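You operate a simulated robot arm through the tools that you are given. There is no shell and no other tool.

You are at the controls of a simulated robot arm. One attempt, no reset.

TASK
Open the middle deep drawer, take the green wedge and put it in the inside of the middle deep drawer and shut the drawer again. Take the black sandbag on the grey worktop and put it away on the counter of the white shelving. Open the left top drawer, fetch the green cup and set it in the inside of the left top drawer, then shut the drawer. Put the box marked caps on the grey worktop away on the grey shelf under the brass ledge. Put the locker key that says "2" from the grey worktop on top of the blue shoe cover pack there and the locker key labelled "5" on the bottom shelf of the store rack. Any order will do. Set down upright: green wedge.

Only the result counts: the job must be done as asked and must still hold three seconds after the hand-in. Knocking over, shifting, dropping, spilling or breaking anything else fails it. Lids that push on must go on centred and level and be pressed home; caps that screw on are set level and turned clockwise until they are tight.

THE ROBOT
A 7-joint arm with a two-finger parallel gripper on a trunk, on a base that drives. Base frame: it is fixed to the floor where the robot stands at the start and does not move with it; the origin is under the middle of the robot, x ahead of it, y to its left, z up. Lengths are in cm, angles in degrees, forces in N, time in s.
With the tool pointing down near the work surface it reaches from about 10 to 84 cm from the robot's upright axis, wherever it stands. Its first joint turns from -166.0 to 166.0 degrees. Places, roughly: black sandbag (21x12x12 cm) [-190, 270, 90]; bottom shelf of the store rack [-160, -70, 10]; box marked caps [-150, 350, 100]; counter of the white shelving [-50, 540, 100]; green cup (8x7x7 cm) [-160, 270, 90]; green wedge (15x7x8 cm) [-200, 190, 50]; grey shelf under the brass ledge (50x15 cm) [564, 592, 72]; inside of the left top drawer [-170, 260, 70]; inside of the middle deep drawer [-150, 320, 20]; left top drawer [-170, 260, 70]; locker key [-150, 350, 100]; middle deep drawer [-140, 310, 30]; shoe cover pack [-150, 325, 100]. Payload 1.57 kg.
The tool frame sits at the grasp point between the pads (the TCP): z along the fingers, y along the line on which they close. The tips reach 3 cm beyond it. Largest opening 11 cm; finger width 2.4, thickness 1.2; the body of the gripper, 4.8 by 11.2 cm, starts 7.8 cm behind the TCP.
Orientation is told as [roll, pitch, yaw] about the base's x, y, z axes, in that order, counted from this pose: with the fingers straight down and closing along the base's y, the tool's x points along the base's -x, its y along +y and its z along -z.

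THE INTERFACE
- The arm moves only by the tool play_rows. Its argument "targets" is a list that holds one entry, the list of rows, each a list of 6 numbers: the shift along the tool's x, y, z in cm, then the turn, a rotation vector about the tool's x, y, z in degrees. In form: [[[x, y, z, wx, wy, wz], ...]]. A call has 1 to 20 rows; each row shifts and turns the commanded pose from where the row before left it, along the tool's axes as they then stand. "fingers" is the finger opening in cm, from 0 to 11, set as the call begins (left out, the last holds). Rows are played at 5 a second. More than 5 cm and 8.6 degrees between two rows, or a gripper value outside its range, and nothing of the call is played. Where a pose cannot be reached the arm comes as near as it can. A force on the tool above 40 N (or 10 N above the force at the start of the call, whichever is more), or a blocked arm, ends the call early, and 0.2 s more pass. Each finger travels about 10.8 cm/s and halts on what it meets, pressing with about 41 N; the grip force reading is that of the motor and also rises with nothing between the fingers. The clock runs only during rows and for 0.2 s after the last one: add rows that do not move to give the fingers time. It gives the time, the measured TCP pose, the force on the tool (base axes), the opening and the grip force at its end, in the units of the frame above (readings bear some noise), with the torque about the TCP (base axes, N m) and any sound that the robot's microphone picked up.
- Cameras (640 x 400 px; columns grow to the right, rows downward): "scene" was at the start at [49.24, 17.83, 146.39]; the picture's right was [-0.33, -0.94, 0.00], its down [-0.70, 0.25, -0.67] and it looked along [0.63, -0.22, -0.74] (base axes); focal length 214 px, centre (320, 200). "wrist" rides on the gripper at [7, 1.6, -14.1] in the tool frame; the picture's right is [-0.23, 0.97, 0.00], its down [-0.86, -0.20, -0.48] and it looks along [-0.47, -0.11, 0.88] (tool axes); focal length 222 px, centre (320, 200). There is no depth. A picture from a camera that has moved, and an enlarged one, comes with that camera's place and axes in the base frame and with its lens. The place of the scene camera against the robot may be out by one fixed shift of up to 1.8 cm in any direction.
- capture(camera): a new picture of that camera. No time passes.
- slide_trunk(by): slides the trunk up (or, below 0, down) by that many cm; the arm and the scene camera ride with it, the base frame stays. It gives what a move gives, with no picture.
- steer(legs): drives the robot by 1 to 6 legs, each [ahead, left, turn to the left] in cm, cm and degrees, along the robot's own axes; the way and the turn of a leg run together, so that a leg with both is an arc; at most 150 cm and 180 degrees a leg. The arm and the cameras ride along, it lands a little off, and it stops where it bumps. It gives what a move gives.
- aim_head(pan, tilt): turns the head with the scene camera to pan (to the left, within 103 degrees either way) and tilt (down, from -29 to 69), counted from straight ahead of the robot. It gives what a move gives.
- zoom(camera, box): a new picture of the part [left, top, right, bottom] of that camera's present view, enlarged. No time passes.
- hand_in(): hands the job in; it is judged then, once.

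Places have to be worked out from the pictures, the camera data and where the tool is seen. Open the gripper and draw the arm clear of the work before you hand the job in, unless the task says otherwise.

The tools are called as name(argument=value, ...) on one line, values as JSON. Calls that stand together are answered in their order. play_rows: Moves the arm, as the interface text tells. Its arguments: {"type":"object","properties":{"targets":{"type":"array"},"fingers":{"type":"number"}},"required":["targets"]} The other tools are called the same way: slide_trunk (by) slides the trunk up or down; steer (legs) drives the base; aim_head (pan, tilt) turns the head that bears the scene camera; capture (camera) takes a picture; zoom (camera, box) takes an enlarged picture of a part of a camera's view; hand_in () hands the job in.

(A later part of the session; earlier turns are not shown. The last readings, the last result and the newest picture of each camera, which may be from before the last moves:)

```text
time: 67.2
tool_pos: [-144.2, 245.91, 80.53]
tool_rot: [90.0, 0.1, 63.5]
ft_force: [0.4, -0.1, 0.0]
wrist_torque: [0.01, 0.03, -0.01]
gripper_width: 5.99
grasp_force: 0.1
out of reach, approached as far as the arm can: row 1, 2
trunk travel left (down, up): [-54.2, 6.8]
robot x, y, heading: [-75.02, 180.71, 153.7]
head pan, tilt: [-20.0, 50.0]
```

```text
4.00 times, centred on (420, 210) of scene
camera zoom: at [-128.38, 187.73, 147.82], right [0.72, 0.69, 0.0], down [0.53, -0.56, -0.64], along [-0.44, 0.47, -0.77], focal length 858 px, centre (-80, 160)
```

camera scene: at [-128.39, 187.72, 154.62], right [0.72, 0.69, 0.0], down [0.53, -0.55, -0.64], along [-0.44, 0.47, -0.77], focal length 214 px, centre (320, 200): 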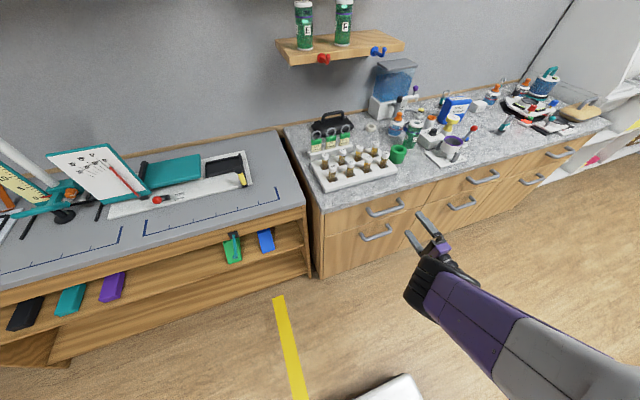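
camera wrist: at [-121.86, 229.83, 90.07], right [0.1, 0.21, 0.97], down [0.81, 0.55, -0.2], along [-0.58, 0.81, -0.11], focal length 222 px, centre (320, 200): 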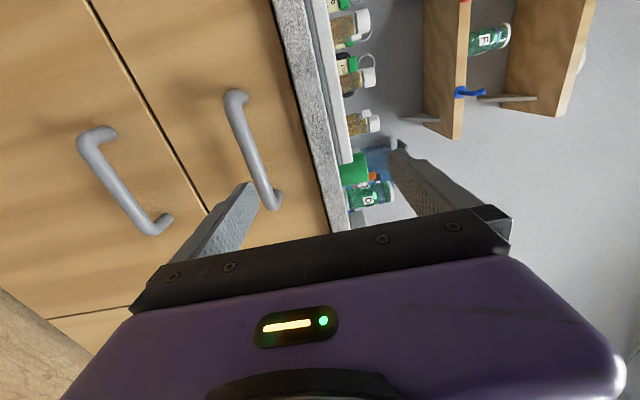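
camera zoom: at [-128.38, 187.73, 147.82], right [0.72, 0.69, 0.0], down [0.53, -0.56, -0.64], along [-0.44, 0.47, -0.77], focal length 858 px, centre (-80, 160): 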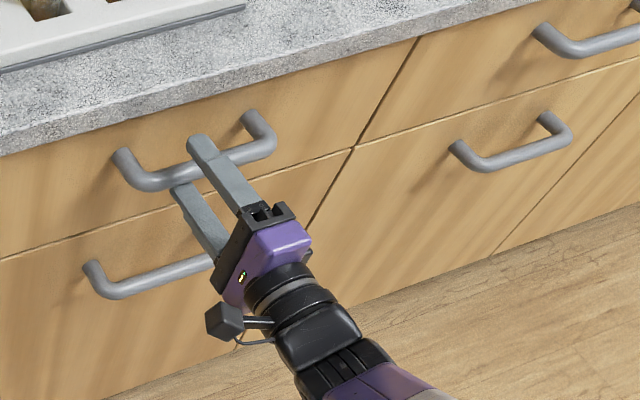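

The arm is at its full stretch (95 cm from the axis). I draw the tool back 9 cm and drive the base 10 cm closer instead.

play_rows(targets=[[[0, 0, -4.5, 0, 0, 0], [0, -1.5, -4.5, 0, 0, 0], [0, 0, 0, 0, 0, 0]]])

steer(legs=[[9, 0, 0]])

zoom(camera="wrist", box=[100, 60, 420, 260])

```text
time: 68.0
tool_pos: [-136.95, 243.44, 76.76]
tool_rot: [90.0, 0.1, 63.6]
ft_force: [-0.3, 0.0, 1.2]
wrist_torque: [-0.02, -0.04, 0.0]
gripper_width: 6.0
grasp_force: 0.2
out of reach, approached as far as the arm can: row 1, 2
trunk travel left (down, up): [-54.2, 6.8]
robot x, y, heading: [-75.03, 180.4, 153.2]
head pan, tilt: [-20.0, 50.0]
```

```text
time: 69.1
tool_pos: [-145.1, 247.59, 76.83]
tool_rot: [90.0, 0.0, 63.5]
ft_force: [-0.7, 0.1, -0.3]
wrist_torque: [0.01, -0.01, -0.05]
gripper_width: 5.99
grasp_force: 0.0
trunk travel left (down, up): [-54.2, 6.8]
robot x, y, heading: [-83.14, 184.53, 153.7]
head pan, tilt: [-20.0, 50.0]
```

```text
2.00 times, centred on (260, 160) of wrist
camera zoom: at [-135.64, 235.0, 78.42], right [0.1, 0.2, 0.97], down [0.81, 0.55, -0.2], along [-0.58, 0.81, -0.11], focal length 444 px, centre (440, 280)
```

zoom: 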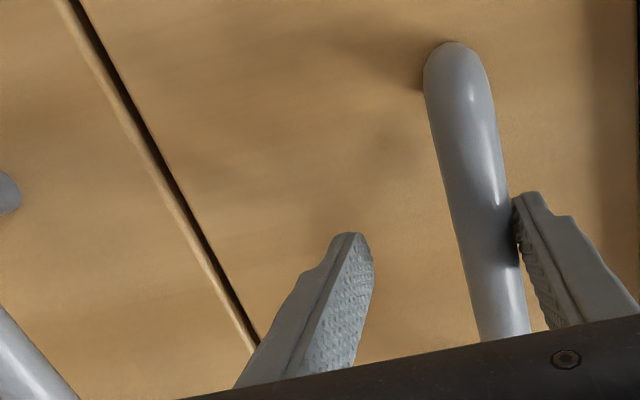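

The bar now lies inside the finger span, closer to the upper finger. I raise the tool ~1.9 cm, go 1 cm forward, and close on the bar.

play_rows(targets=[[[0, 1.0, 0.5, 0, 0, 0], [0, 0.9, 0.5, 0, 0, 0], [0, 0, 0, 0, 0, 0]]])

zoom(camera="wrist", box=[100, 60, 420, 260])

zoom(camera="scene", box=[340, 160, 500, 260])

```text
time: 69.9
tool_pos: [-146.27, 248.56, 77.7]
tool_rot: [89.9, 0.1, 63.5]
ft_force: [-0.3, 1.1, 0.4]
wrist_torque: [-0.03, 0.0, -0.01]
gripper_width: 6.01
grasp_force: 0.0
out of reach, approached as far as the arm can: row 1, 2
trunk travel left (down, up): [-54.2, 6.8]
robot x, y, heading: [-83.53, 184.64, 153.8]
head pan, tilt: [-20.0, 50.0]
```

```text
2.00 times, centred on (260, 160) of wrist
camera zoom: at [-136.66, 236.08, 79.36], right [0.1, 0.2, 0.97], down [0.81, 0.55, -0.2], along [-0.58, 0.81, -0.11], focal length 444 px, centre (440, 280)
```

zoom: 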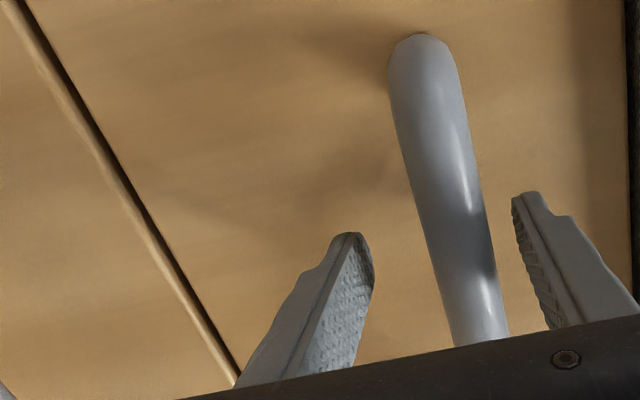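

```text
4.00 times, centred on (420, 210) of scene
camera zoom: at [-136.57, 191.73, 147.82], right [0.72, 0.69, 0.0], down [0.53, -0.55, -0.64], along [-0.44, 0.47, -0.77], focal length 858 px, centre (-80, 160)
```

zoom: 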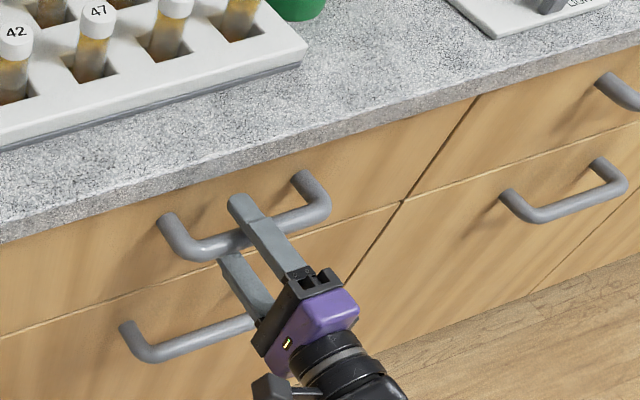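

The fingers straddle the bar. I close on it.

play_rows(targets=[[[0, 0, 0, 0, 0, 0], [0, 0, 0, 0, 0, 0], [0, 0, 0, 0, 0, 0], [0, 0, 0, 0, 0, 0]]], fingers=0)

zoom(camera="wrist", box=[100, 60, 420, 260])

```text
time: 70.5
tool_pos: [-146.24, 248.66, 78.49]
tool_rot: [91.4, 0.1, 63.6]
ft_force: [16.8, -15.2, 24.2]
wrist_torque: [0.26, 0.01, 0.3]
gripper_width: 2.17
grasp_force: 34.5
trunk travel left (down, up): [-54.2, 6.8]
robot x, y, heading: [-83.4, 184.74, 153.9]
head pan, tilt: [-20.0, 50.0]
stopped in row 2: the force on the tool passed its limit at 45 N (the readings are from after the stop); the commanded pose is now the measured one
```

```text
2.00 times, centred on (260, 160) of wrist
camera zoom: at [-136.68, 236.19, 79.9], right [0.12, 0.19, 0.97], down [0.8, 0.56, -0.21], along [-0.58, 0.81, -0.09], focal length 444 px, centre (440, 280)
```

zoom: 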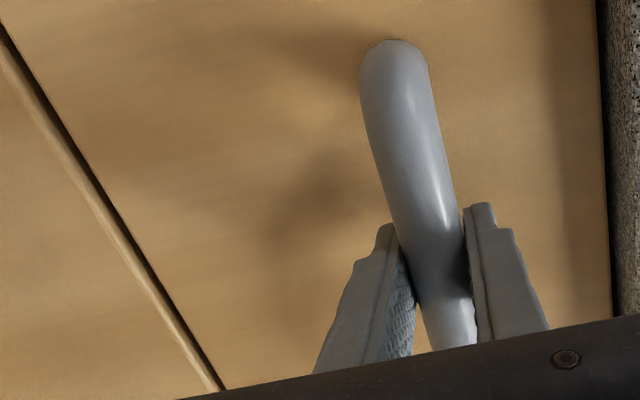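

Gripped (2.2 cm). I pull 4 cm with the arm to see whether the drawer follows.

play_rows(targets=[[[0, 0, -1, 0, 0, 0], [0, 0, -1, 0, 0, 0], [0, 0, -1, 0, 0, 0], [0, 0, -1, 0, 0, 0], [0, 0, 0, 0, 0, 0]]])

zoom(camera="scene", box=[240, 130, 560, 330])

```text
time: 71.0
tool_pos: [-145.87, 248.5, 78.59]
tool_rot: [92.2, 0.0, 64.2]
ft_force: [-3.7, 1.5, 8.5]
wrist_torque: [0.18, 0.13, 0.19]
gripper_width: 2.21
grasp_force: 34.9
out of reach, approached as far as the arm can: row 1, 2
trunk travel left (down, up): [-54.2, 6.8]
robot x, y, heading: [-83.41, 184.8, 153.8]
head pan, tilt: [-20.0, 50.0]
stopped in row 2: the force on the tool passed its limit at 48 N (the readings are from after the stop); the commanded pose is now the measured one
```

```text
2.00 times, centred on (400, 230) of scene
camera zoom: at [-136.58, 191.67, 147.78], right [0.72, 0.69, 0.0], down [0.53, -0.55, -0.64], along [-0.44, 0.47, -0.77], focal length 429 px, centre (160, 140)
```

zoom: 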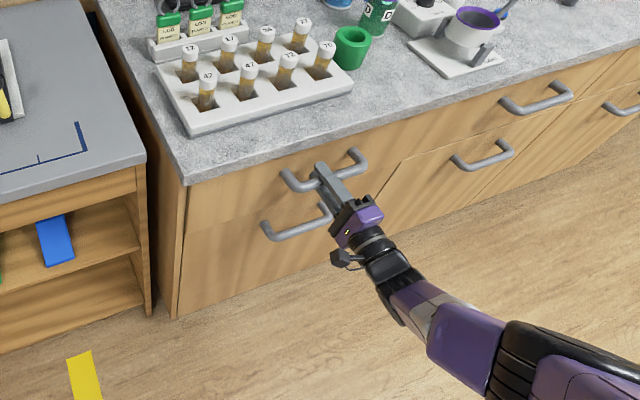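

The arm is again at a posture limit (tool horizontal too low relative to the trunk). I release, draw back 6 cm, lower the trunk by 12 and lift the tool back up by the same amount.

play_rows(targets=[[[0, 0, 0, 0, 0, 0], [0, 0, 0, 0, 0, 0]]], fingers=6)

play_rows(targets=[[[0, 0, -3, 0, 0, 0], [0, 0, -3, 0, 0, 0], [0, 0, 0, 0, 0, 0]]])

zoom(camera="scene", box=[240, 130, 560, 330])

```text
time: 71.6
tool_pos: [-145.65, 248.47, 78.38]
tool_rot: [92.0, 0.1, 64.0]
ft_force: [0.3, -0.4, -0.4]
wrist_torque: [-0.01, 0.01, -0.03]
gripper_width: 6.0
grasp_force: 0.0
trunk travel left (down, up): [-54.2, 6.8]
robot x, y, heading: [-82.99, 184.53, 153.6]
head pan, tilt: [-20.0, 50.0]
```

```text
time: 72.4
tool_pos: [-140.66, 246.75, 76.56]
tool_rot: [92.0, 0.1, 64.2]
ft_force: [-0.1, 0.1, -0.1]
wrist_torque: [-0.01, 0.0, 0.01]
gripper_width: 5.99
grasp_force: 0.1
out of reach, approached as far as the arm can: row 1, 2
trunk travel left (down, up): [-54.2, 6.8]
robot x, y, heading: [-83.4, 184.78, 153.8]
head pan, tilt: [-20.0, 50.0]
```

```text
2.00 times, centred on (400, 230) of scene
camera zoom: at [-136.59, 191.7, 147.82], right [0.72, 0.69, 0.0], down [0.53, -0.55, -0.64], along [-0.44, 0.47, -0.77], focal length 429 px, centre (160, 140)
```

zoom: 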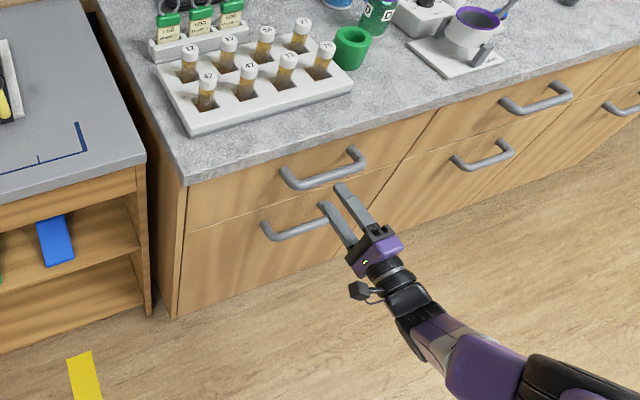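

Clear of the handle. I raise the tool and lower the trunk in alternating steps so the tool stays near handle height, and correct the small tilt.

play_rows(targets=[[[0, 3, 0, 1, -0.4, 0], [0, 3, 0, 1, -0.4, 0], [0, 0, 0, 0, 0, 0]]])

slide_trunk(by=-7)

play_rows(targets=[[[0, 3, 0, 0, 0, 0], [0, 3, 0, 0, 0, 0], [0, 2, 0, 0, 0, 0], [0, 0, 0, 0, 0, 0]]])

```text
time: 73.2
tool_pos: [-141.32, 250.02, 77.82]
tool_rot: [90.0, 0.1, 63.3]
ft_force: [-0.2, 0.1, -0.4]
wrist_torque: [0.03, -0.03, -0.04]
gripper_width: 5.95
grasp_force: 0.0
out of reach, approached as far as the arm can: row 1, 2
trunk travel left (down, up): [-54.2, 6.8]
robot x, y, heading: [-83.22, 184.45, 153.4]
head pan, tilt: [-20.0, 50.0]
```

```text
time: 73.8
tool_pos: [-141.45, 250.18, 75.04]
tool_rot: [91.8, 0.1, 63.7]
ft_force: [19.1, -19.5, 30.5]
wrist_torque: [0.97, 1.77, 0.02]
gripper_width: 8.67
grasp_force: 14.9
trunk travel left (down, up): [-50.3, 10.7]
robot x, y, heading: [-83.33, 184.93, 153.7]
head pan, tilt: [-20.0, 50.0]
stopped: the force on the tool passed its limit at 48 N (the readings are from after the stop); the commanded pose is now the measured one
```

```text
time: 74.2
tool_pos: [-141.35, 250.29, 75.36]
tool_rot: [92.1, 0.2, 63.8]
ft_force: [16.2, -16.2, 23.9]
wrist_torque: [1.19, 1.18, 0.56]
gripper_width: 8.21
grasp_force: 12.2
out of reach, approached as far as the arm can: row 1
trunk travel left (down, up): [-50.3, 10.7]
robot x, y, heading: [-82.73, 184.84, 153.6]
head pan, tilt: [-20.0, 50.0]
stopped in row 1: the force on the tool passed its limit at 58 N (the readings are from after the stop); the commanded pose is now the measured one
```

A finger met the handle while the trunk went down. I look before moving anything else.

zoom(camera="scene", box=[280, 150, 480, 275])

capture(camera="wrist")

```text
3.20 times, centred on (380, 212) of scene
camera zoom: at [-136.43, 191.54, 143.98], right [0.72, 0.69, 0.0], down [0.53, -0.55, -0.64], along [-0.44, 0.47, -0.77], focal length 686 px, centre (128, 160)
```

zoom: 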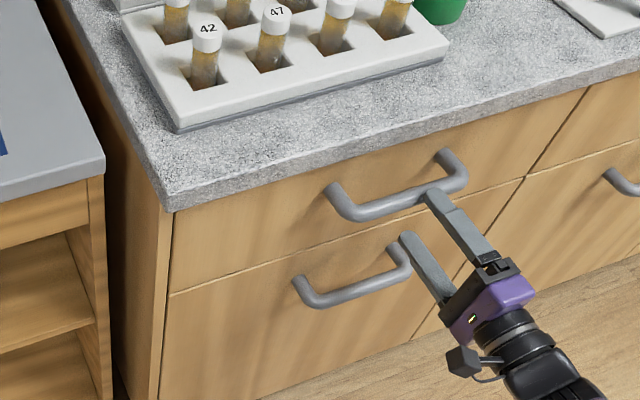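

```text
taken
camera wrist: at [-131.72, 237.82, 76.35], right [0.13, 0.19, 0.97], down [0.8, 0.56, -0.22], along [-0.59, 0.81, -0.08], focal length 222 px, centre (320, 200)
```

wrist: 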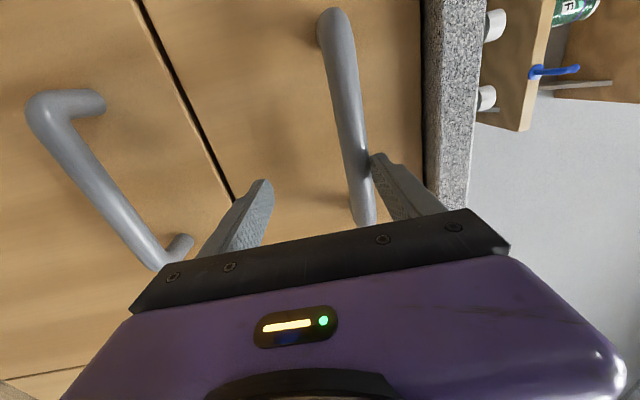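

The upper finger rests on the bar. I back the base straight out 8 cm to clear it, then redo the height change in free space.

steer(legs=[[-8, 0, 0]])

slide_trunk(by=-8)

capture(camera="scene")

```text
time: 75.2
tool_pos: [-134.16, 246.85, 74.86]
tool_rot: [91.6, 0.2, 63.7]
ft_force: [0.0, 0.1, 0.7]
wrist_torque: [0.01, 0.04, 0.02]
gripper_width: 6.04
grasp_force: 0.0
trunk travel left (down, up): [-50.3, 10.7]
robot x, y, heading: [-76.12, 181.22, 153.8]
head pan, tilt: [-20.0, 50.0]
```

```text
time: 76.4
tool_pos: [-134.17, 246.77, 67.1]
tool_rot: [91.5, 0.2, 63.6]
ft_force: [0.4, -0.3, 0.6]
wrist_torque: [0.02, 0.0, 0.02]
gripper_width: 5.97
grasp_force: 0.0
trunk travel left (down, up): [-42.3, 18.7]
robot x, y, heading: [-75.85, 180.92, 153.5]
head pan, tilt: [-20.0, 50.0]
```

```text
taken
camera scene: at [-129.32, 188.13, 135.94], right [0.72, 0.69, 0.0], down [0.53, -0.55, -0.64], along [-0.44, 0.47, -0.77], focal length 214 px, centre (320, 200)
```

scene: 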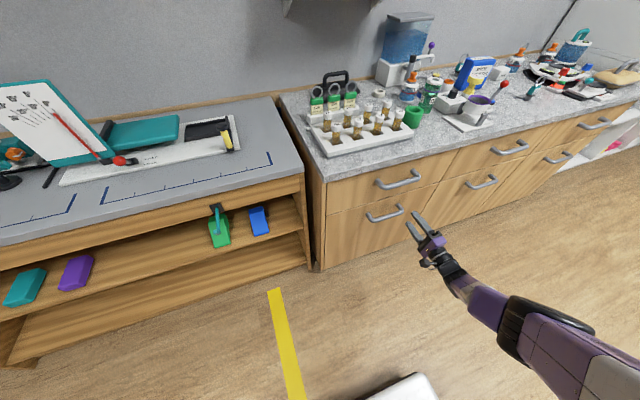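

Free again and the drawers look untouched. I raise the tool to handle height (z≈78.7) from here with the levelling correction.

play_rows(targets=[[[0, 3, 0, 1.5, -0.2, 0], [0, 3, 0, 0, 0, 0], [0, 3, 0, 0, 0, 0], [0, 2.6, 0, 0, 0, 0], [0, 0, 0, 0, 0, 0]]])

capture(camera="wrist")

```text
time: 77.6
tool_pos: [-135.05, 252.74, 71.03]
tool_rot: [90.1, 0.1, 63.6]
ft_force: [-0.1, 0.5, -0.7]
wrist_torque: [0.03, 0.01, -0.03]
gripper_width: 5.99
grasp_force: 0.0
out of reach, approached as far as the arm can: row 1, 2, 3, 4
trunk travel left (down, up): [-42.3, 18.7]
robot x, y, heading: [-76.15, 180.93, 153.4]
head pan, tilt: [-20.0, 50.0]
```

```text
taken
camera wrist: at [-125.64, 240.25, 72.69], right [0.1, 0.2, 0.97], down [0.81, 0.55, -0.2], along [-0.58, 0.81, -0.11], focal length 222 px, centre (320, 200)
```

wrist: 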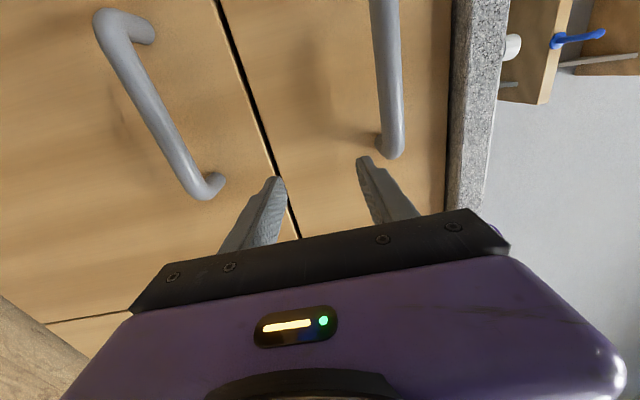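

The arm is stuck near joint limits: with the tool level, the shoulder should sit at or below handle height. I back off 20 cm, turn the tool back to pointing down, lower the trunk a lot, and then redo the turn from a better posture.

steer(legs=[[-20, 0, 0]])

play_rows(targets=[[[0, 0, 0, 4.62, 4.62, -4.62], [0, 0, 0, 4.62, 4.62, -4.62], [0, 0, 0, 4.62, 4.62, -4.62], [0, 0, 0, 4.62, 4.62, -4.62], [0, 0, 0, 4.62, 4.62, -4.62], [0, 0, 0, 4.62, 4.62, -4.62], [0, 0, 0, 4.62, 4.62, -4.62], [0, 0, 0, 4.62, 4.62, -4.62], [0, 0, 0, 4.62, 4.62, -4.62], [0, 0, 0, 4.62, 4.62, -4.62], [0, 0, 0, 4.62, 4.62, -4.62], [0, 0, 0, 4.62, 4.62, -4.62], [0, 0, 0, 4.62, 4.62, -4.62], [0, 0, 0, 4.62, 4.62, -4.62], [0, 0, 0, 4.62, 4.62, -4.62], [0, 0, 0, 0, 0, 0]]])

aim_head(pan=-60, tilt=55)

capture(camera="scene")

```text
time: 79.2
tool_pos: [-116.91, 244.14, 71.08]
tool_rot: [90.2, 0.1, 63.4]
ft_force: [0.4, 0.4, 0.6]
wrist_torque: [0.01, 0.02, 0.02]
gripper_width: 6.0
grasp_force: 0.0
trunk travel left (down, up): [-42.3, 18.7]
robot x, y, heading: [-57.83, 172.17, 153.2]
head pan, tilt: [-20.0, 50.0]
```

```text
time: 82.6
tool_pos: [-116.53, 244.27, 70.52]
tool_rot: [0.1, -0.1, 153.4]
ft_force: [-0.2, -0.5, -1.2]
wrist_torque: [0.0, -0.04, 0.02]
gripper_width: 5.98
grasp_force: 0.1
out of reach, approached as far as the arm can: row 1, 2, 3, 5, 13, 14
trunk travel left (down, up): [-42.3, 18.7]
robot x, y, heading: [-58.23, 172.17, 153.3]
head pan, tilt: [-20.0, 50.0]
```

```text
time: 83.6
tool_pos: [-116.65, 244.23, 70.6]
tool_rot: [0.1, 0.0, 153.3]
ft_force: [0.7, -0.1, -0.1]
wrist_torque: [0.06, 0.04, 0.02]
gripper_width: 6.02
grasp_force: 0.1
trunk travel left (down, up): [-42.3, 18.7]
robot x, y, heading: [-58.06, 172.26, 153.2]
head pan, tilt: [-60.0, 55.0]
```

```text
taken
camera scene: at [-106.52, 181.03, 135.28], right [1.0, 0.06, 0.0], down [0.05, -0.82, -0.57], along [-0.03, 0.57, -0.82], focal length 214 px, centre (320, 200)
```

scene: 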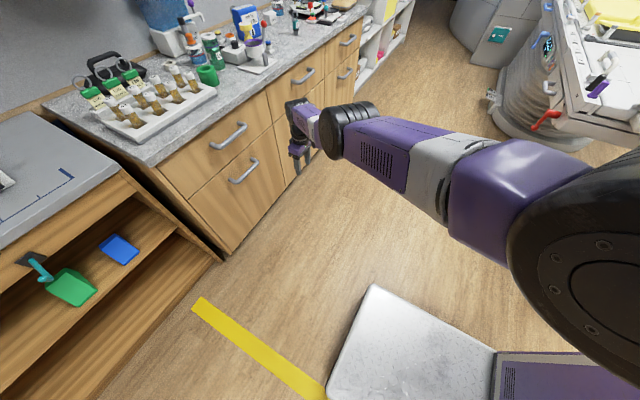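

The arm is fully stretched here. A tool tilted 45° (pointing down and at the drawers) avoids the joint limits and clears the worktop edge, so I bring the tool in to about 70 ahead / 28 right, then turn it to that orientation with the fingers closing in the vertical plane.

play_rows(targets=[[[3, 2, -2, 0, 0, 0], [3, 2, -2, 0, 0, 0], [3, 2, -2, 0, 0, 0], [3, 2, -2, 0, 0, 0], [3, 2, -2, 0, 0, 0], [0, 0, 0, 0, 0, 0]]])

play_rows(targets=[[[0, 0, 0, -2.93, -2.93, 7.08], [0, 0, 0, -2.93, -2.93, 7.08], [0, 0, 0, -2.93, -2.93, 7.08], [0, 0, 0, -2.93, -2.93, 7.08], [0, 0, 0, -2.93, -2.93, 7.08], [0, 0, 0, -2.93, -2.93, 7.08], [0, 0, 0, -2.93, -2.93, 7.08], [0, 0, 0, -2.93, -2.93, 7.08], [0, 0, 0, -2.93, -2.93, 7.08], [0, 0, 0, -2.93, -2.93, 7.08], [0, 0, 0, -2.93, -2.93, 7.08], [0, 0, 0, -2.93, -2.93, 7.08], [0, 0, 0, 0, 0, 0]]])

capture(camera="scene")

```text
time: 85.0
tool_pos: [-109.56, 232.11, 78.42]
tool_rot: [0.1, 0.0, 153.4]
ft_force: [0.0, 0.0, -0.4]
wrist_torque: [0.01, 0.03, 0.01]
gripper_width: 6.0
grasp_force: 0.0
out of reach, approached as far as the arm can: row 5
trunk travel left (down, up): [-42.3, 18.7]
robot x, y, heading: [-57.89, 172.02, 153.7]
head pan, tilt: [-60.0, 55.0]
```

```text
time: 87.8
tool_pos: [-109.62, 232.11, 78.52]
tool_rot: [45.1, 0.1, 63.3]
ft_force: [0.4, 0.0, -0.2]
wrist_torque: [-0.02, 0.02, 0.0]
gripper_width: 5.98
grasp_force: 0.1
trunk travel left (down, up): [-42.3, 18.7]
robot x, y, heading: [-57.58, 172.47, 153.3]
head pan, tilt: [-60.0, 55.0]
```

```text
taken
camera scene: at [-106.52, 181.03, 135.28], right [1.0, 0.06, 0.0], down [0.05, -0.82, -0.57], along [-0.03, 0.57, -0.82], focal length 214 px, centre (320, 200)
```

scene: 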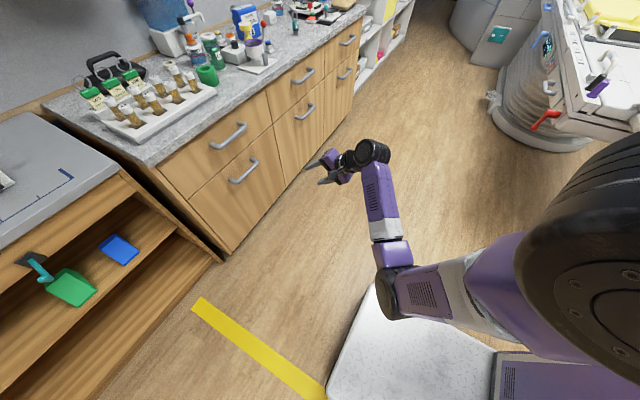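

The 45° posture was reached cleanly. I tilt 20° more toward level (better handle clearance), open to 5 cm, and drive ahead 30 cm toward the handle.

play_rows(targets=[[[0, 0, 0, -6.7, 0, 0], [0, 0, 0, -6.7, 0, 0], [0, 0, 0, -6.6, 0, 0], [0, 0, 0, 0, 0, 0]]], fingers=5)

steer(legs=[[30, 1, 0]])

capture(camera="wrist")

capture(camera="scene")

```text
time: 88.8
tool_pos: [-109.58, 232.12, 78.47]
tool_rot: [65.1, 0.2, 63.3]
ft_force: [0.3, 0.3, -0.5]
wrist_torque: [0.02, 0.04, -0.01]
gripper_width: 4.99
grasp_force: 0.0
trunk travel left (down, up): [-42.3, 18.7]
robot x, y, heading: [-57.9, 172.13, 153.3]
head pan, tilt: [-60.0, 55.0]
```

```text
time: 90.9
tool_pos: [-137.07, 244.53, 78.48]
tool_rot: [65.1, 0.1, 63.5]
ft_force: [1.4, -0.4, -0.3]
wrist_torque: [0.01, -0.01, -0.02]
gripper_width: 5.01
grasp_force: 0.0
trunk travel left (down, up): [-42.3, 18.7]
robot x, y, heading: [-85.2, 184.5, 153.4]
head pan, tilt: [-60.0, 55.0]
```

```text
taken
camera wrist: at [-129.3, 232.83, 85.91], right [-0.27, 0.39, 0.88], down [0.85, 0.53, 0.02], along [-0.46, 0.75, -0.47], focal length 222 px, centre (320, 200)
```

wrist: 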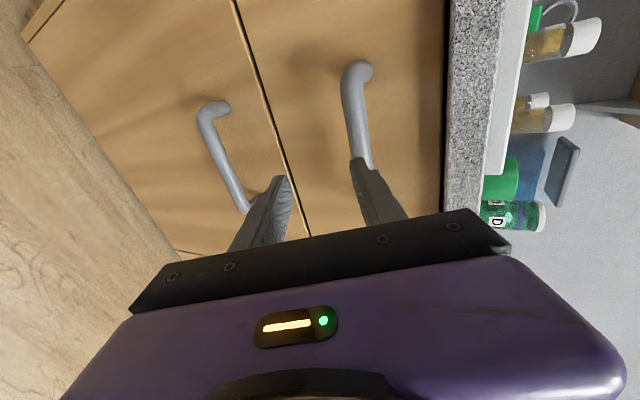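

```text
taken
camera scene: at [-133.84, 193.38, 135.28], right [1.0, 0.06, 0.0], down [0.05, -0.82, -0.57], along [-0.04, 0.57, -0.82], focal length 214 px, centre (320, 200)
```

scene: 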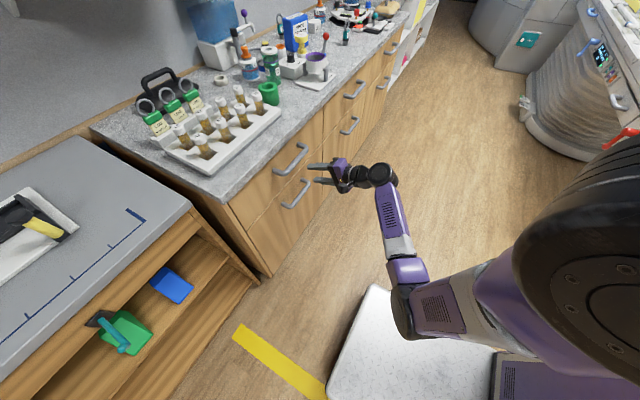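

The wrist view confirms the bar at about 10.5 cm ahead and level with the TCP. I move to a pre-grasp point up-and-forward, then slide 4 cm along the tool axis over the bar.

play_rows(targets=[[[0, 2.35, 1.83, 0, 0, 0], [0, 2.3, 1.83, 0, 0, 0], [0, 0, 0, 0, 0, 0]]])

zoom(camera="wrist", box=[160, 50, 480, 250])

```text
time: 91.7
tool_pos: [-141.8, 246.73, 81.22]
tool_rot: [65.1, 0.1, 63.6]
ft_force: [0.5, -0.2, 0.6]
wrist_torque: [0.01, 0.01, 0.0]
gripper_width: 5.01
grasp_force: 0.0
trunk travel left (down, up): [-42.3, 18.7]
robot x, y, heading: [-85.47, 184.44, 153.2]
head pan, tilt: [-60.0, 55.0]
```

```text
2.00 times, centred on (320, 150) of wrist
camera zoom: at [-134.07, 235.18, 88.64], right [-0.27, 0.39, 0.88], down [0.85, 0.53, 0.02], along [-0.46, 0.75, -0.47], focal length 444 px, centre (320, 300)
```

zoom: 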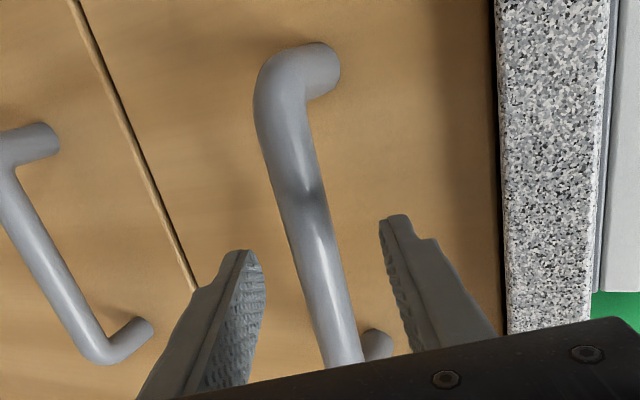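

The bar is centred between the fingers. I advance 3.6 cm and close.

play_rows(targets=[[[0, 0, 1.8, 0, 0, 0], [0, 0, 1.8, 0, 0, 0], [0, 0, 0, 0, 0, 0]]])

zoom(camera="wrist", box=[160, 50, 480, 250])

```text
time: 92.5
tool_pos: [-144.76, 248.24, 79.64]
tool_rot: [65.1, 0.2, 63.5]
ft_force: [0.0, 0.3, -0.7]
wrist_torque: [-0.01, 0.0, 0.04]
gripper_width: 5.0
grasp_force: 0.1
trunk travel left (down, up): [-42.3, 18.7]
robot x, y, heading: [-85.43, 184.44, 153.2]
head pan, tilt: [-60.0, 55.0]
```

```text
2.00 times, centred on (320, 150) of wrist
camera zoom: at [-137.03, 236.64, 87.1], right [-0.27, 0.39, 0.88], down [0.85, 0.53, 0.02], along [-0.46, 0.75, -0.47], focal length 444 px, centre (320, 300)
```

zoom: 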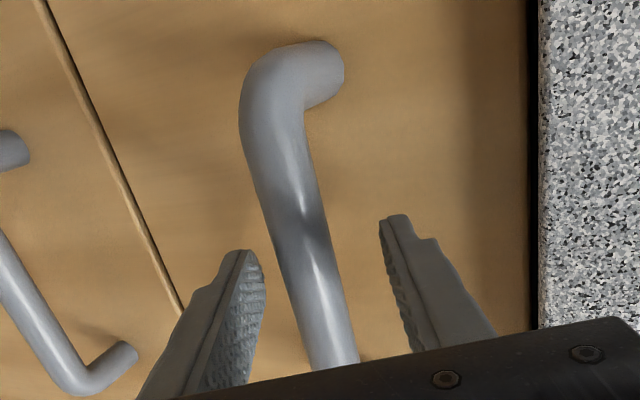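

Good alignment; closing on the bar.

play_rows(targets=[[[0, 0, 0, 0, 0, 0], [0, 0, 0, 0, 0, 0], [0, 0, 0, 0, 0, 0]]], fingers=0)

play_rows(targets=[[[0, -0.42, -0.9, 0, 0, 0], [0, -0.42, -0.9, 0, 0, 0], [0, -0.42, -0.9, 0, 0, 0], [0, -0.42, -0.9, 0, 0, 0], [0, 0, 0, 0, 0, 0]]])

zoom(camera="scene", box=[200, 100, 440, 250])

```text
time: 93.3
tool_pos: [-144.6, 248.19, 79.35]
tool_rot: [64.7, 0.3, 63.5]
ft_force: [6.1, -2.9, -21.7]
wrist_torque: [0.56, -0.63, -0.23]
gripper_width: 2.15
grasp_force: 35.4
trunk travel left (down, up): [-42.3, 18.7]
robot x, y, heading: [-85.47, 184.59, 153.4]
head pan, tilt: [-60.0, 55.0]
```

```text
time: 94.5
tool_pos: [-141.09, 246.47, 79.37]
tool_rot: [64.6, 0.3, 63.4]
ft_force: [0.7, -0.3, -33.5]
wrist_torque: [0.01, -0.58, 0.7]
gripper_width: 2.18
grasp_force: 34.6
trunk travel left (down, up): [-42.3, 18.7]
robot x, y, heading: [-85.35, 184.23, 153.3]
head pan, tilt: [-60.0, 55.0]
```

```text
2.67 times, centred on (320, 175) of scene
camera zoom: at [-133.9, 193.45, 135.24], right [1.0, 0.06, 0.0], down [0.05, -0.82, -0.57], along [-0.04, 0.57, -0.82], focal length 572 px, centre (320, 267)
```

zoom: 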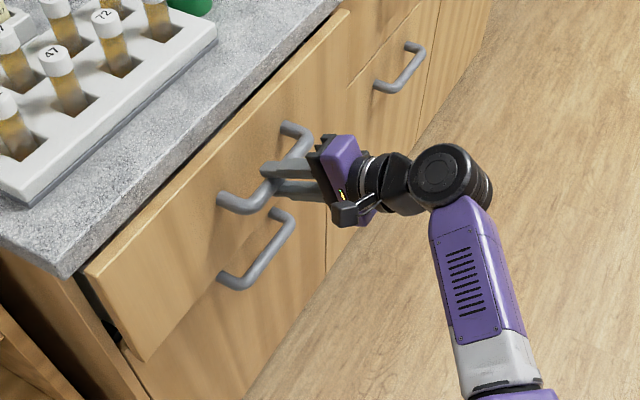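

The drawer slides out. I ease the vertical load slightly and pull another 10 cm with the arm in the same direction.

play_rows(targets=[[[0, -0.4, 0.17, 0, 0, 0], [0, -0.63, -1.36, 0, 0, 0], [0, -0.63, -1.36, 0, 0, 0], [0, -0.63, -1.36, 0, 0, 0], [0, -0.63, -1.36, 0, 0, 0], [0, -0.63, -1.36, 0, 0, 0], [0, -0.63, -1.36, 0, 0, 0], [0, 0, 0, 0, 0, 0]]])

capture(camera="scene")

```text
time: 96.3
tool_pos: [-133.02, 242.43, 79.25]
tool_rot: [65.2, -0.1, 63.4]
ft_force: [2.4, -0.4, 1.1]
wrist_torque: [0.23, -0.11, 0.12]
gripper_width: 2.16
grasp_force: 34.5
trunk travel left (down, up): [-42.3, 18.7]
robot x, y, heading: [-85.0, 184.56, 153.9]
head pan, tilt: [-60.0, 55.0]
```

```text
taken
camera scene: at [-133.83, 193.38, 135.29], right [1.0, 0.06, 0.0], down [0.05, -0.82, -0.57], along [-0.04, 0.57, -0.82], focal length 214 px, centre (320, 200)
```

scene: 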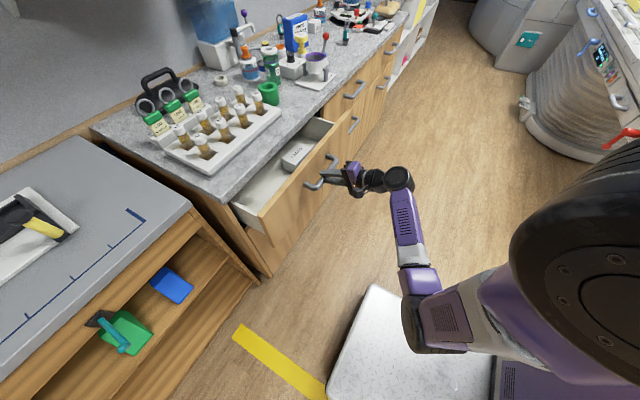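

The drawer is open 13 cm and has a small box at its middle back. I pull another 10 cm.

play_rows(targets=[[[0, -0.63, -1.36, 0, 0, 0], [0, -0.63, -1.36, 0, 0, 0], [0, -0.63, -1.36, 0, 0, 0], [0, -0.63, -1.36, 0, 0, 0], [0, -0.63, -1.36, 0, 0, 0], [0, -0.63, -1.36, 0, 0, 0], [0, -0.63, -1.36, 0, 0, 0], [0, 0, 0, 0, 0, 0]]])

capture(camera="scene")

```text
time: 98.1
tool_pos: [-123.48, 237.75, 79.33]
tool_rot: [65.1, 0.0, 63.2]
ft_force: [12.4, 21.6, 12.9]
wrist_torque: [0.51, -0.13, -0.18]
gripper_width: 2.15
grasp_force: 34.9
trunk travel left (down, up): [-42.3, 18.7]
robot x, y, heading: [-85.47, 184.4, 153.4]
head pan, tilt: [-60.0, 55.0]
```

```text
taken
camera scene: at [-133.78, 193.43, 135.3], right [1.0, 0.06, 0.0], down [0.05, -0.82, -0.57], along [-0.04, 0.57, -0.82], focal length 214 px, centre (320, 200)
```

scene: 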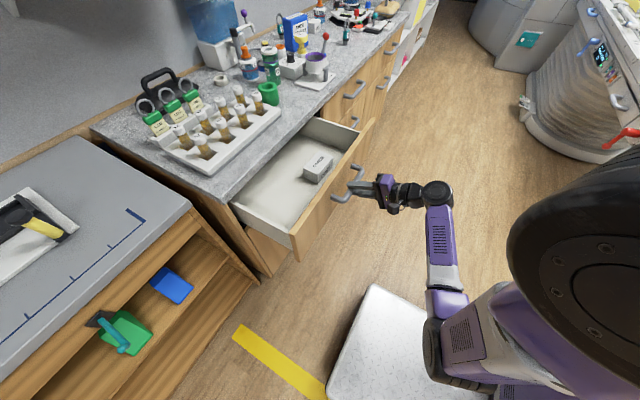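

Drawer open 23.5 cm: enough room in its left half. I release the handle, draw back and up, and turn the tool straight down (fingers then close front-to-back, which suits the cup between the rack and the jar).

play_rows(targets=[[[0, 0, 0, 0, 0, 0], [0, 0, 0, 0, 0, 0], [0, 0, -2.5, 0, 0, 0], [0, 0, -2.5, 0, 0, 0]]], fingers=5)

play_rows(targets=[[[0, 3.62, -1.7, 0, 0, 0], [0, 3.62, -1.7, 0, 0, 0], [0, 3.62, -1.7, 0, 0, 0], [0, 3.62, -1.7, 0, 0, 0], [0, 0, 0, 8.1, 0, 0], [0, 0, 0, 8.1, 0, 0], [0, 0, 0, 8.1, 0, 0], [0, 0, 0, 8.1, 0, 0], [0, 0, 0, 8.1, 0, 0], [0, 0, 0, 8.1, 0, 0], [0, 0, 0, 8.1, 0, 0], [0, 0, 0, 8.3, 0, 0], [0, 0, 0, 0, 0, 0]]])

slide_trunk(by=18.7)

capture(camera="scene")

```text
time: 99.1
tool_pos: [-119.76, 235.55, 81.34]
tool_rot: [65.1, 0.0, 63.5]
ft_force: [0.3, -0.5, -0.4]
wrist_torque: [0.0, -0.01, 0.05]
gripper_width: 5.02
grasp_force: 0.0
trunk travel left (down, up): [-42.3, 18.7]
robot x, y, heading: [-85.41, 184.92, 153.6]
head pan, tilt: [-60.0, 55.0]
```

```text
time: 101.9
tool_pos: [-119.77, 236.26, 98.12]
tool_rot: [4.8, -0.6, 63.5]
ft_force: [-0.6, 0.3, 0.6]
wrist_torque: [0.01, 0.0, 0.01]
gripper_width: 5.01
grasp_force: 0.0
out of reach, approached as far as the arm can: row 6
trunk travel left (down, up): [-42.3, 18.7]
robot x, y, heading: [-85.56, 184.54, 153.3]
head pan, tilt: [-60.0, 55.0]
```

```text
time: 103.9
tool_pos: [-119.84, 236.29, 116.75]
tool_rot: [4.8, -0.5, 63.6]
ft_force: [0.0, 0.1, 1.2]
wrist_torque: [0.01, 0.04, -0.02]
gripper_width: 4.99
grasp_force: 0.0
trunk travel left (down, up): [-61.0, 0.0]
robot x, y, heading: [-85.46, 185.06, 153.5]
head pan, tilt: [-60.0, 55.0]
```

```text
taken
camera scene: at [-133.83, 193.39, 153.97], right [1.0, 0.06, 0.0], down [0.05, -0.82, -0.57], along [-0.04, 0.57, -0.82], focal length 214 px, centre (320, 200)
```

scene: 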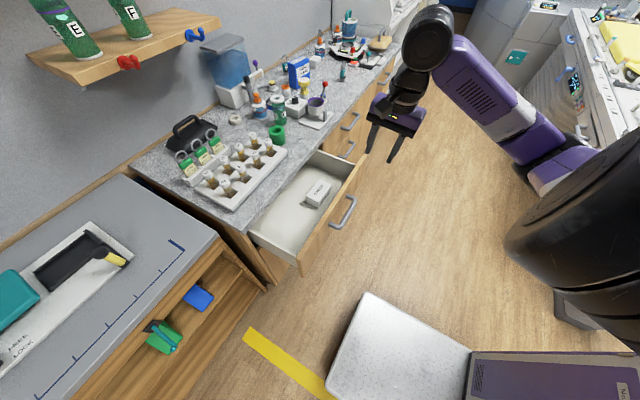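

The arm now has a comfortable high posture. The cup is at about (-157.2, 269.5); I drive 22 ahead and 22 right to bring it within reach over the open drawer, and level the tool.

steer(legs=[[0, -22, 0], [22, 0, 0]])

play_rows(targets=[[[0, 0, 0, 4.8, 0.5, 0], [0, 0, 0, 0, 0, 0]]], fingers=10)

capture(camera="scene")

capture(camera="wrist")

```text
time: 106.9
tool_pos: [-129.29, 265.68, 116.91]
tool_rot: [5.0, -0.6, 63.4]
ft_force: [1.4, 0.1, 0.3]
wrist_torque: [-0.01, 0.03, -0.01]
gripper_width: 5.02
grasp_force: 0.0
trunk travel left (down, up): [-61.0, 0.0]
robot x, y, heading: [-94.89, 213.92, 153.2]
head pan, tilt: [-60.0, 55.0]
```

```text
time: 107.5
tool_pos: [-129.3, 265.66, 116.79]
tool_rot: [-0.1, -0.1, 63.4]
ft_force: [0.2, 0.4, -0.1]
wrist_torque: [0.0, 0.04, 0.0]
gripper_width: 10.01
grasp_force: 0.0
trunk travel left (down, up): [-61.0, 0.0]
robot x, y, heading: [-94.84, 213.54, 153.5]
head pan, tilt: [-60.0, 55.0]
```

```text
taken
camera scene: at [-143.5, 222.74, 153.97], right [1.0, 0.06, 0.0], down [0.05, -0.82, -0.57], along [-0.03, 0.57, -0.82], focal length 214 px, centre (320, 200)
```

scene: 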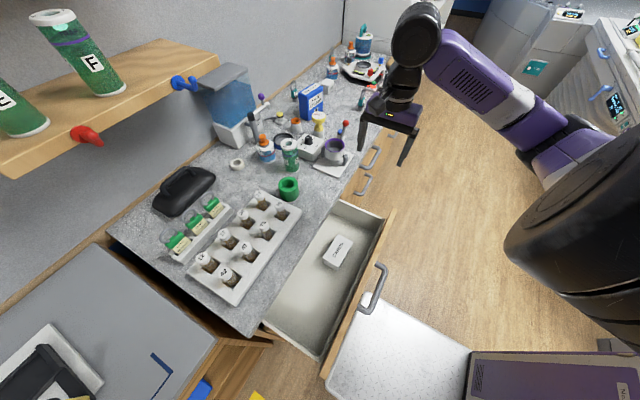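

```text
taken
camera wrist: at [-133.9, 260.13, 130.93], right [-0.77, 0.64, 0.0], down [0.56, 0.67, 0.48], along [0.31, 0.37, -0.88], focal length 222 px, centre (320, 200)
```

wrist: 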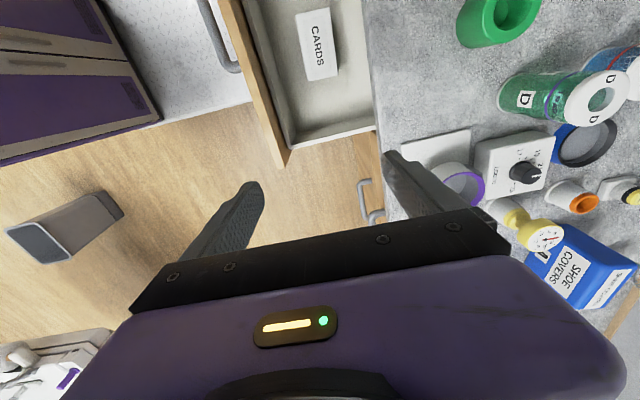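

The view confirms the cup to the upper right of the wrist picture. I move the TCP over the cup (left 9, forward 26.6, down 5) and look again.

play_rows(targets=[[[1.3, 3.8, 0.7, 0, 0, 0], [1.3, 3.8, 0.7, 0, 0, 0], [1.3, 3.8, 0.7, 0, 0, 0], [1.3, 3.8, 0.7, 0, 0, 0], [1.3, 3.8, 0.7, 0, 0, 0], [1.3, 3.8, 0.7, 0, 0, 0], [1.3, 3.8, 0.7, 0, 0, 0], [0, 0, 0, 0, 0, 0]]])

capture(camera="wrist")

capture(camera="scene")

```text
time: 109.3
tool_pos: [-157.14, 269.24, 112.01]
tool_rot: [0.0, -0.1, 63.4]
ft_force: [0.1, 0.1, -0.6]
wrist_torque: [0.0, 0.01, -0.02]
gripper_width: 10.02
grasp_force: 0.0
trunk travel left (down, up): [-61.0, 0.0]
robot x, y, heading: [-95.03, 213.85, 153.2]
head pan, tilt: [-60.0, 55.0]
```

```text
taken
camera wrist: at [-161.81, 263.8, 126.19], right [-0.77, 0.64, 0.0], down [0.56, 0.67, 0.48], along [0.31, 0.37, -0.88], focal length 222 px, centre (320, 200)
```

wrist: 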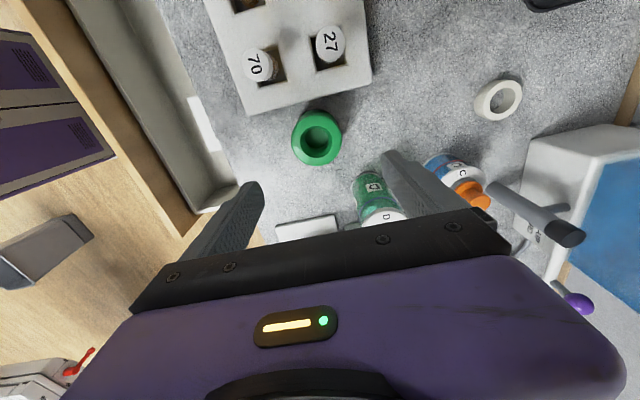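

```text
taken
camera scene: at [-143.51, 222.73, 153.97], right [1.0, 0.06, 0.0], down [0.05, -0.82, -0.57], along [-0.03, 0.57, -0.82], focal length 214 px, centre (320, 200)
```

scene: 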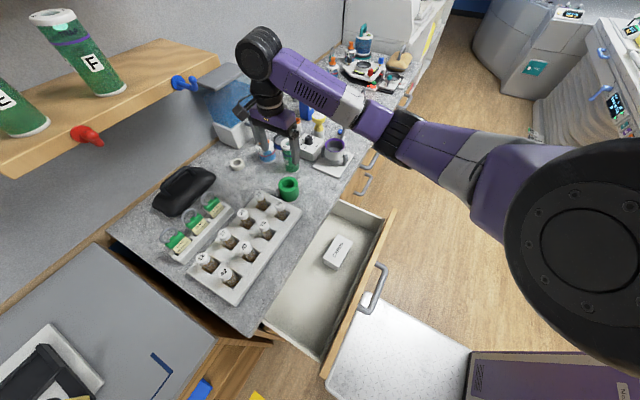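

The cup is 0.6 cm left of the TCP, with fingers clear of the rack and jar D. I descend 17 cm to about 94.8 with the 0.6 cm correction.

play_rows(targets=[[[0.6, 0, 3, 0, 0, 0], [0, 0, 4, 0, 0, 0], [0, 0, 4, 0, 0, 0], [0, 0, 3, 0, 0, 0], [0, 0, 0, 0, 0, 0]]])

capture(camera="wrist")

zoom(camera="scene", box=[200, 80, 400, 240])

```text
time: 110.5
tool_pos: [-157.55, 268.92, 97.95]
tool_rot: [0.0, -0.1, 63.4]
ft_force: [-0.1, -0.2, -0.2]
wrist_torque: [-0.01, 0.01, -0.03]
gripper_width: 10.02
grasp_force: 0.2
trunk travel left (down, up): [-61.0, 0.0]
robot x, y, heading: [-94.76, 213.68, 153.4]
head pan, tilt: [-60.0, 55.0]
```

```text
taken
camera wrist: at [-162.11, 263.49, 112.13], right [-0.77, 0.64, 0.0], down [0.56, 0.67, 0.48], along [0.31, 0.37, -0.88], focal length 222 px, centre (320, 200)
```

wrist: 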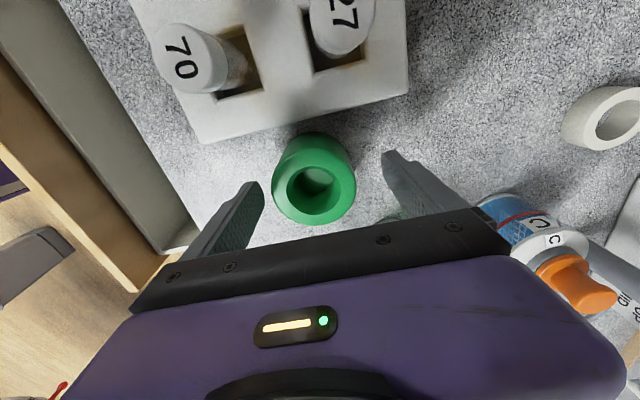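

```text
2.50 times, centred on (300, 160) of scene
camera zoom: at [-143.5, 222.74, 153.97], right [1.0, 0.06, 0.0], down [0.05, -0.82, -0.57], along [-0.03, 0.57, -0.82], focal length 536 px, centre (370, 300)
```

zoom: 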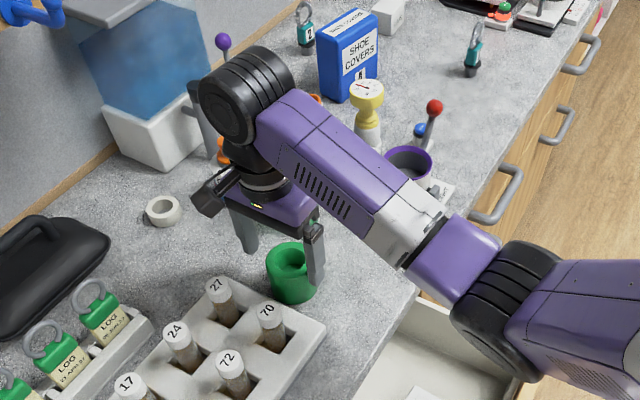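

The cup is centred between the fingers. I descend the last 3.2 cm and close gently.

play_rows(targets=[[[0, 0, 1.6, 0, 0, 0], [0, 0, 1.6, 0, 0, 0], [0, 0, 0, 0, 0, 0]]])

play_rows(targets=[[[0, 0, 0, 0, 0, 0], [0, 0, 0, 0, 0, 0], [0, 0, 0, 0, 0, 0], [0, 0, 0, 0, 0, 0]]], fingers=5)

capture(camera="wrist")

```text
time: 111.3
tool_pos: [-157.73, 268.87, 94.85]
tool_rot: [0.1, -0.1, 63.3]
ft_force: [0.4, -0.8, 0.5]
wrist_torque: [0.04, -0.01, -0.02]
gripper_width: 9.97
grasp_force: 0.1
trunk travel left (down, up): [-61.0, 0.0]
robot x, y, heading: [-95.23, 213.94, 153.4]
head pan, tilt: [-60.0, 55.0]
```

```text
time: 112.3
tool_pos: [-157.52, 268.99, 94.75]
tool_rot: [-0.1, -0.1, 63.4]
ft_force: [-0.2, 0.3, 0.7]
wrist_torque: [-0.03, -0.05, -0.01]
gripper_width: 6.75
grasp_force: 41.2
trunk travel left (down, up): [-61.0, 0.0]
robot x, y, heading: [-95.17, 213.58, 153.2]
head pan, tilt: [-60.0, 55.0]
```

```text
taken
camera wrist: at [-162.16, 263.42, 108.95], right [-0.77, 0.64, 0.0], down [0.56, 0.67, 0.48], along [0.31, 0.37, -0.88], focal length 222 px, centre (320, 200)
```

wrist: 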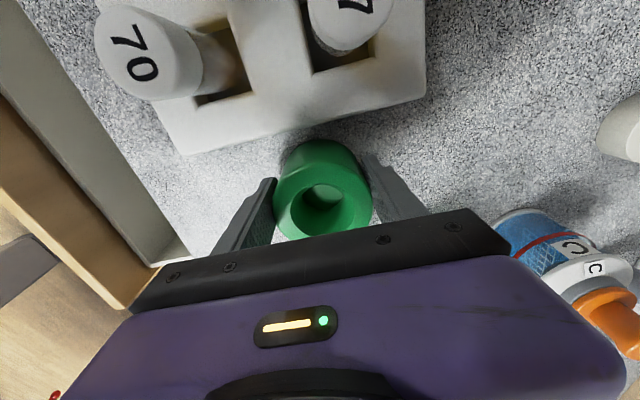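

Cup gripped (6.75 cm). I lift it 12 cm, bring it back over the drawer, then will slide the base left to the free left half.

play_rows(targets=[[[0, 0, -3, 0, 0, 0], [0, 0, -3, 0, 0, 0], [0, 0, -3, 0, 0, 0], [0, 0, -3, 0, 0, 0], [0, -4, 0, 0, 0, 0], [0, -4, 0, 0, 0, 0], [0, -4, 0, 0, 0, 0], [0, -4, 0, 0, 0, 0], [0, -4, 0, 0, 0, 0], [0, -4, 0, 0, 0, 0], [0, -4, 0, 0, 0, 0], [0, 0, 0, 0, 0, 0]]])

capture(camera="scene")

capture(camera="wrist")

```text
time: 114.9
tool_pos: [-132.41, 256.18, 106.81]
tool_rot: [0.0, 0.0, 63.4]
ft_force: [0.4, -0.2, -2.2]
wrist_torque: [0.0, 0.0, -0.01]
gripper_width: 6.77
grasp_force: 41.1
trunk travel left (down, up): [-61.0, 0.0]
robot x, y, heading: [-94.93, 213.47, 153.3]
head pan, tilt: [-60.0, 55.0]
```

```text
taken
camera scene: at [-143.5, 222.74, 153.97], right [1.0, 0.06, 0.0], down [0.05, -0.82, -0.57], along [-0.03, 0.57, -0.82], focal length 214 px, centre (320, 200)
```

scene: 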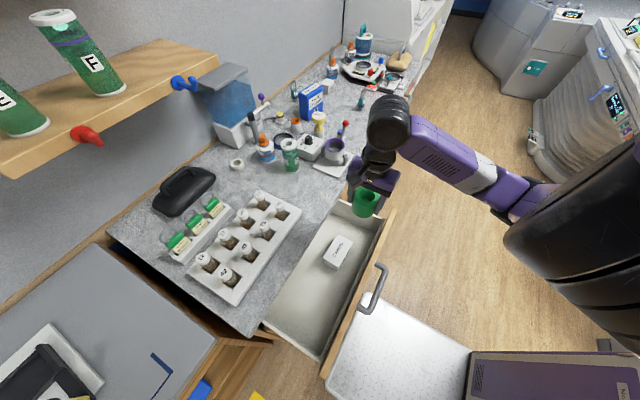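

```text
taken
camera wrist: at [-136.98, 250.63, 120.85], right [-0.77, 0.64, 0.0], down [0.56, 0.67, 0.48], along [0.31, 0.37, -0.88], focal length 222 px, centre (320, 200)
```

wrist: 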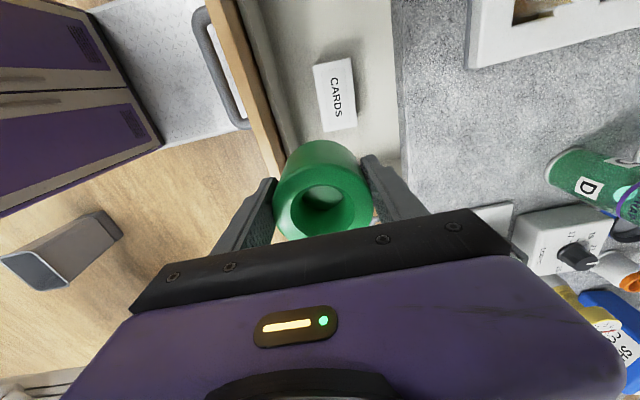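

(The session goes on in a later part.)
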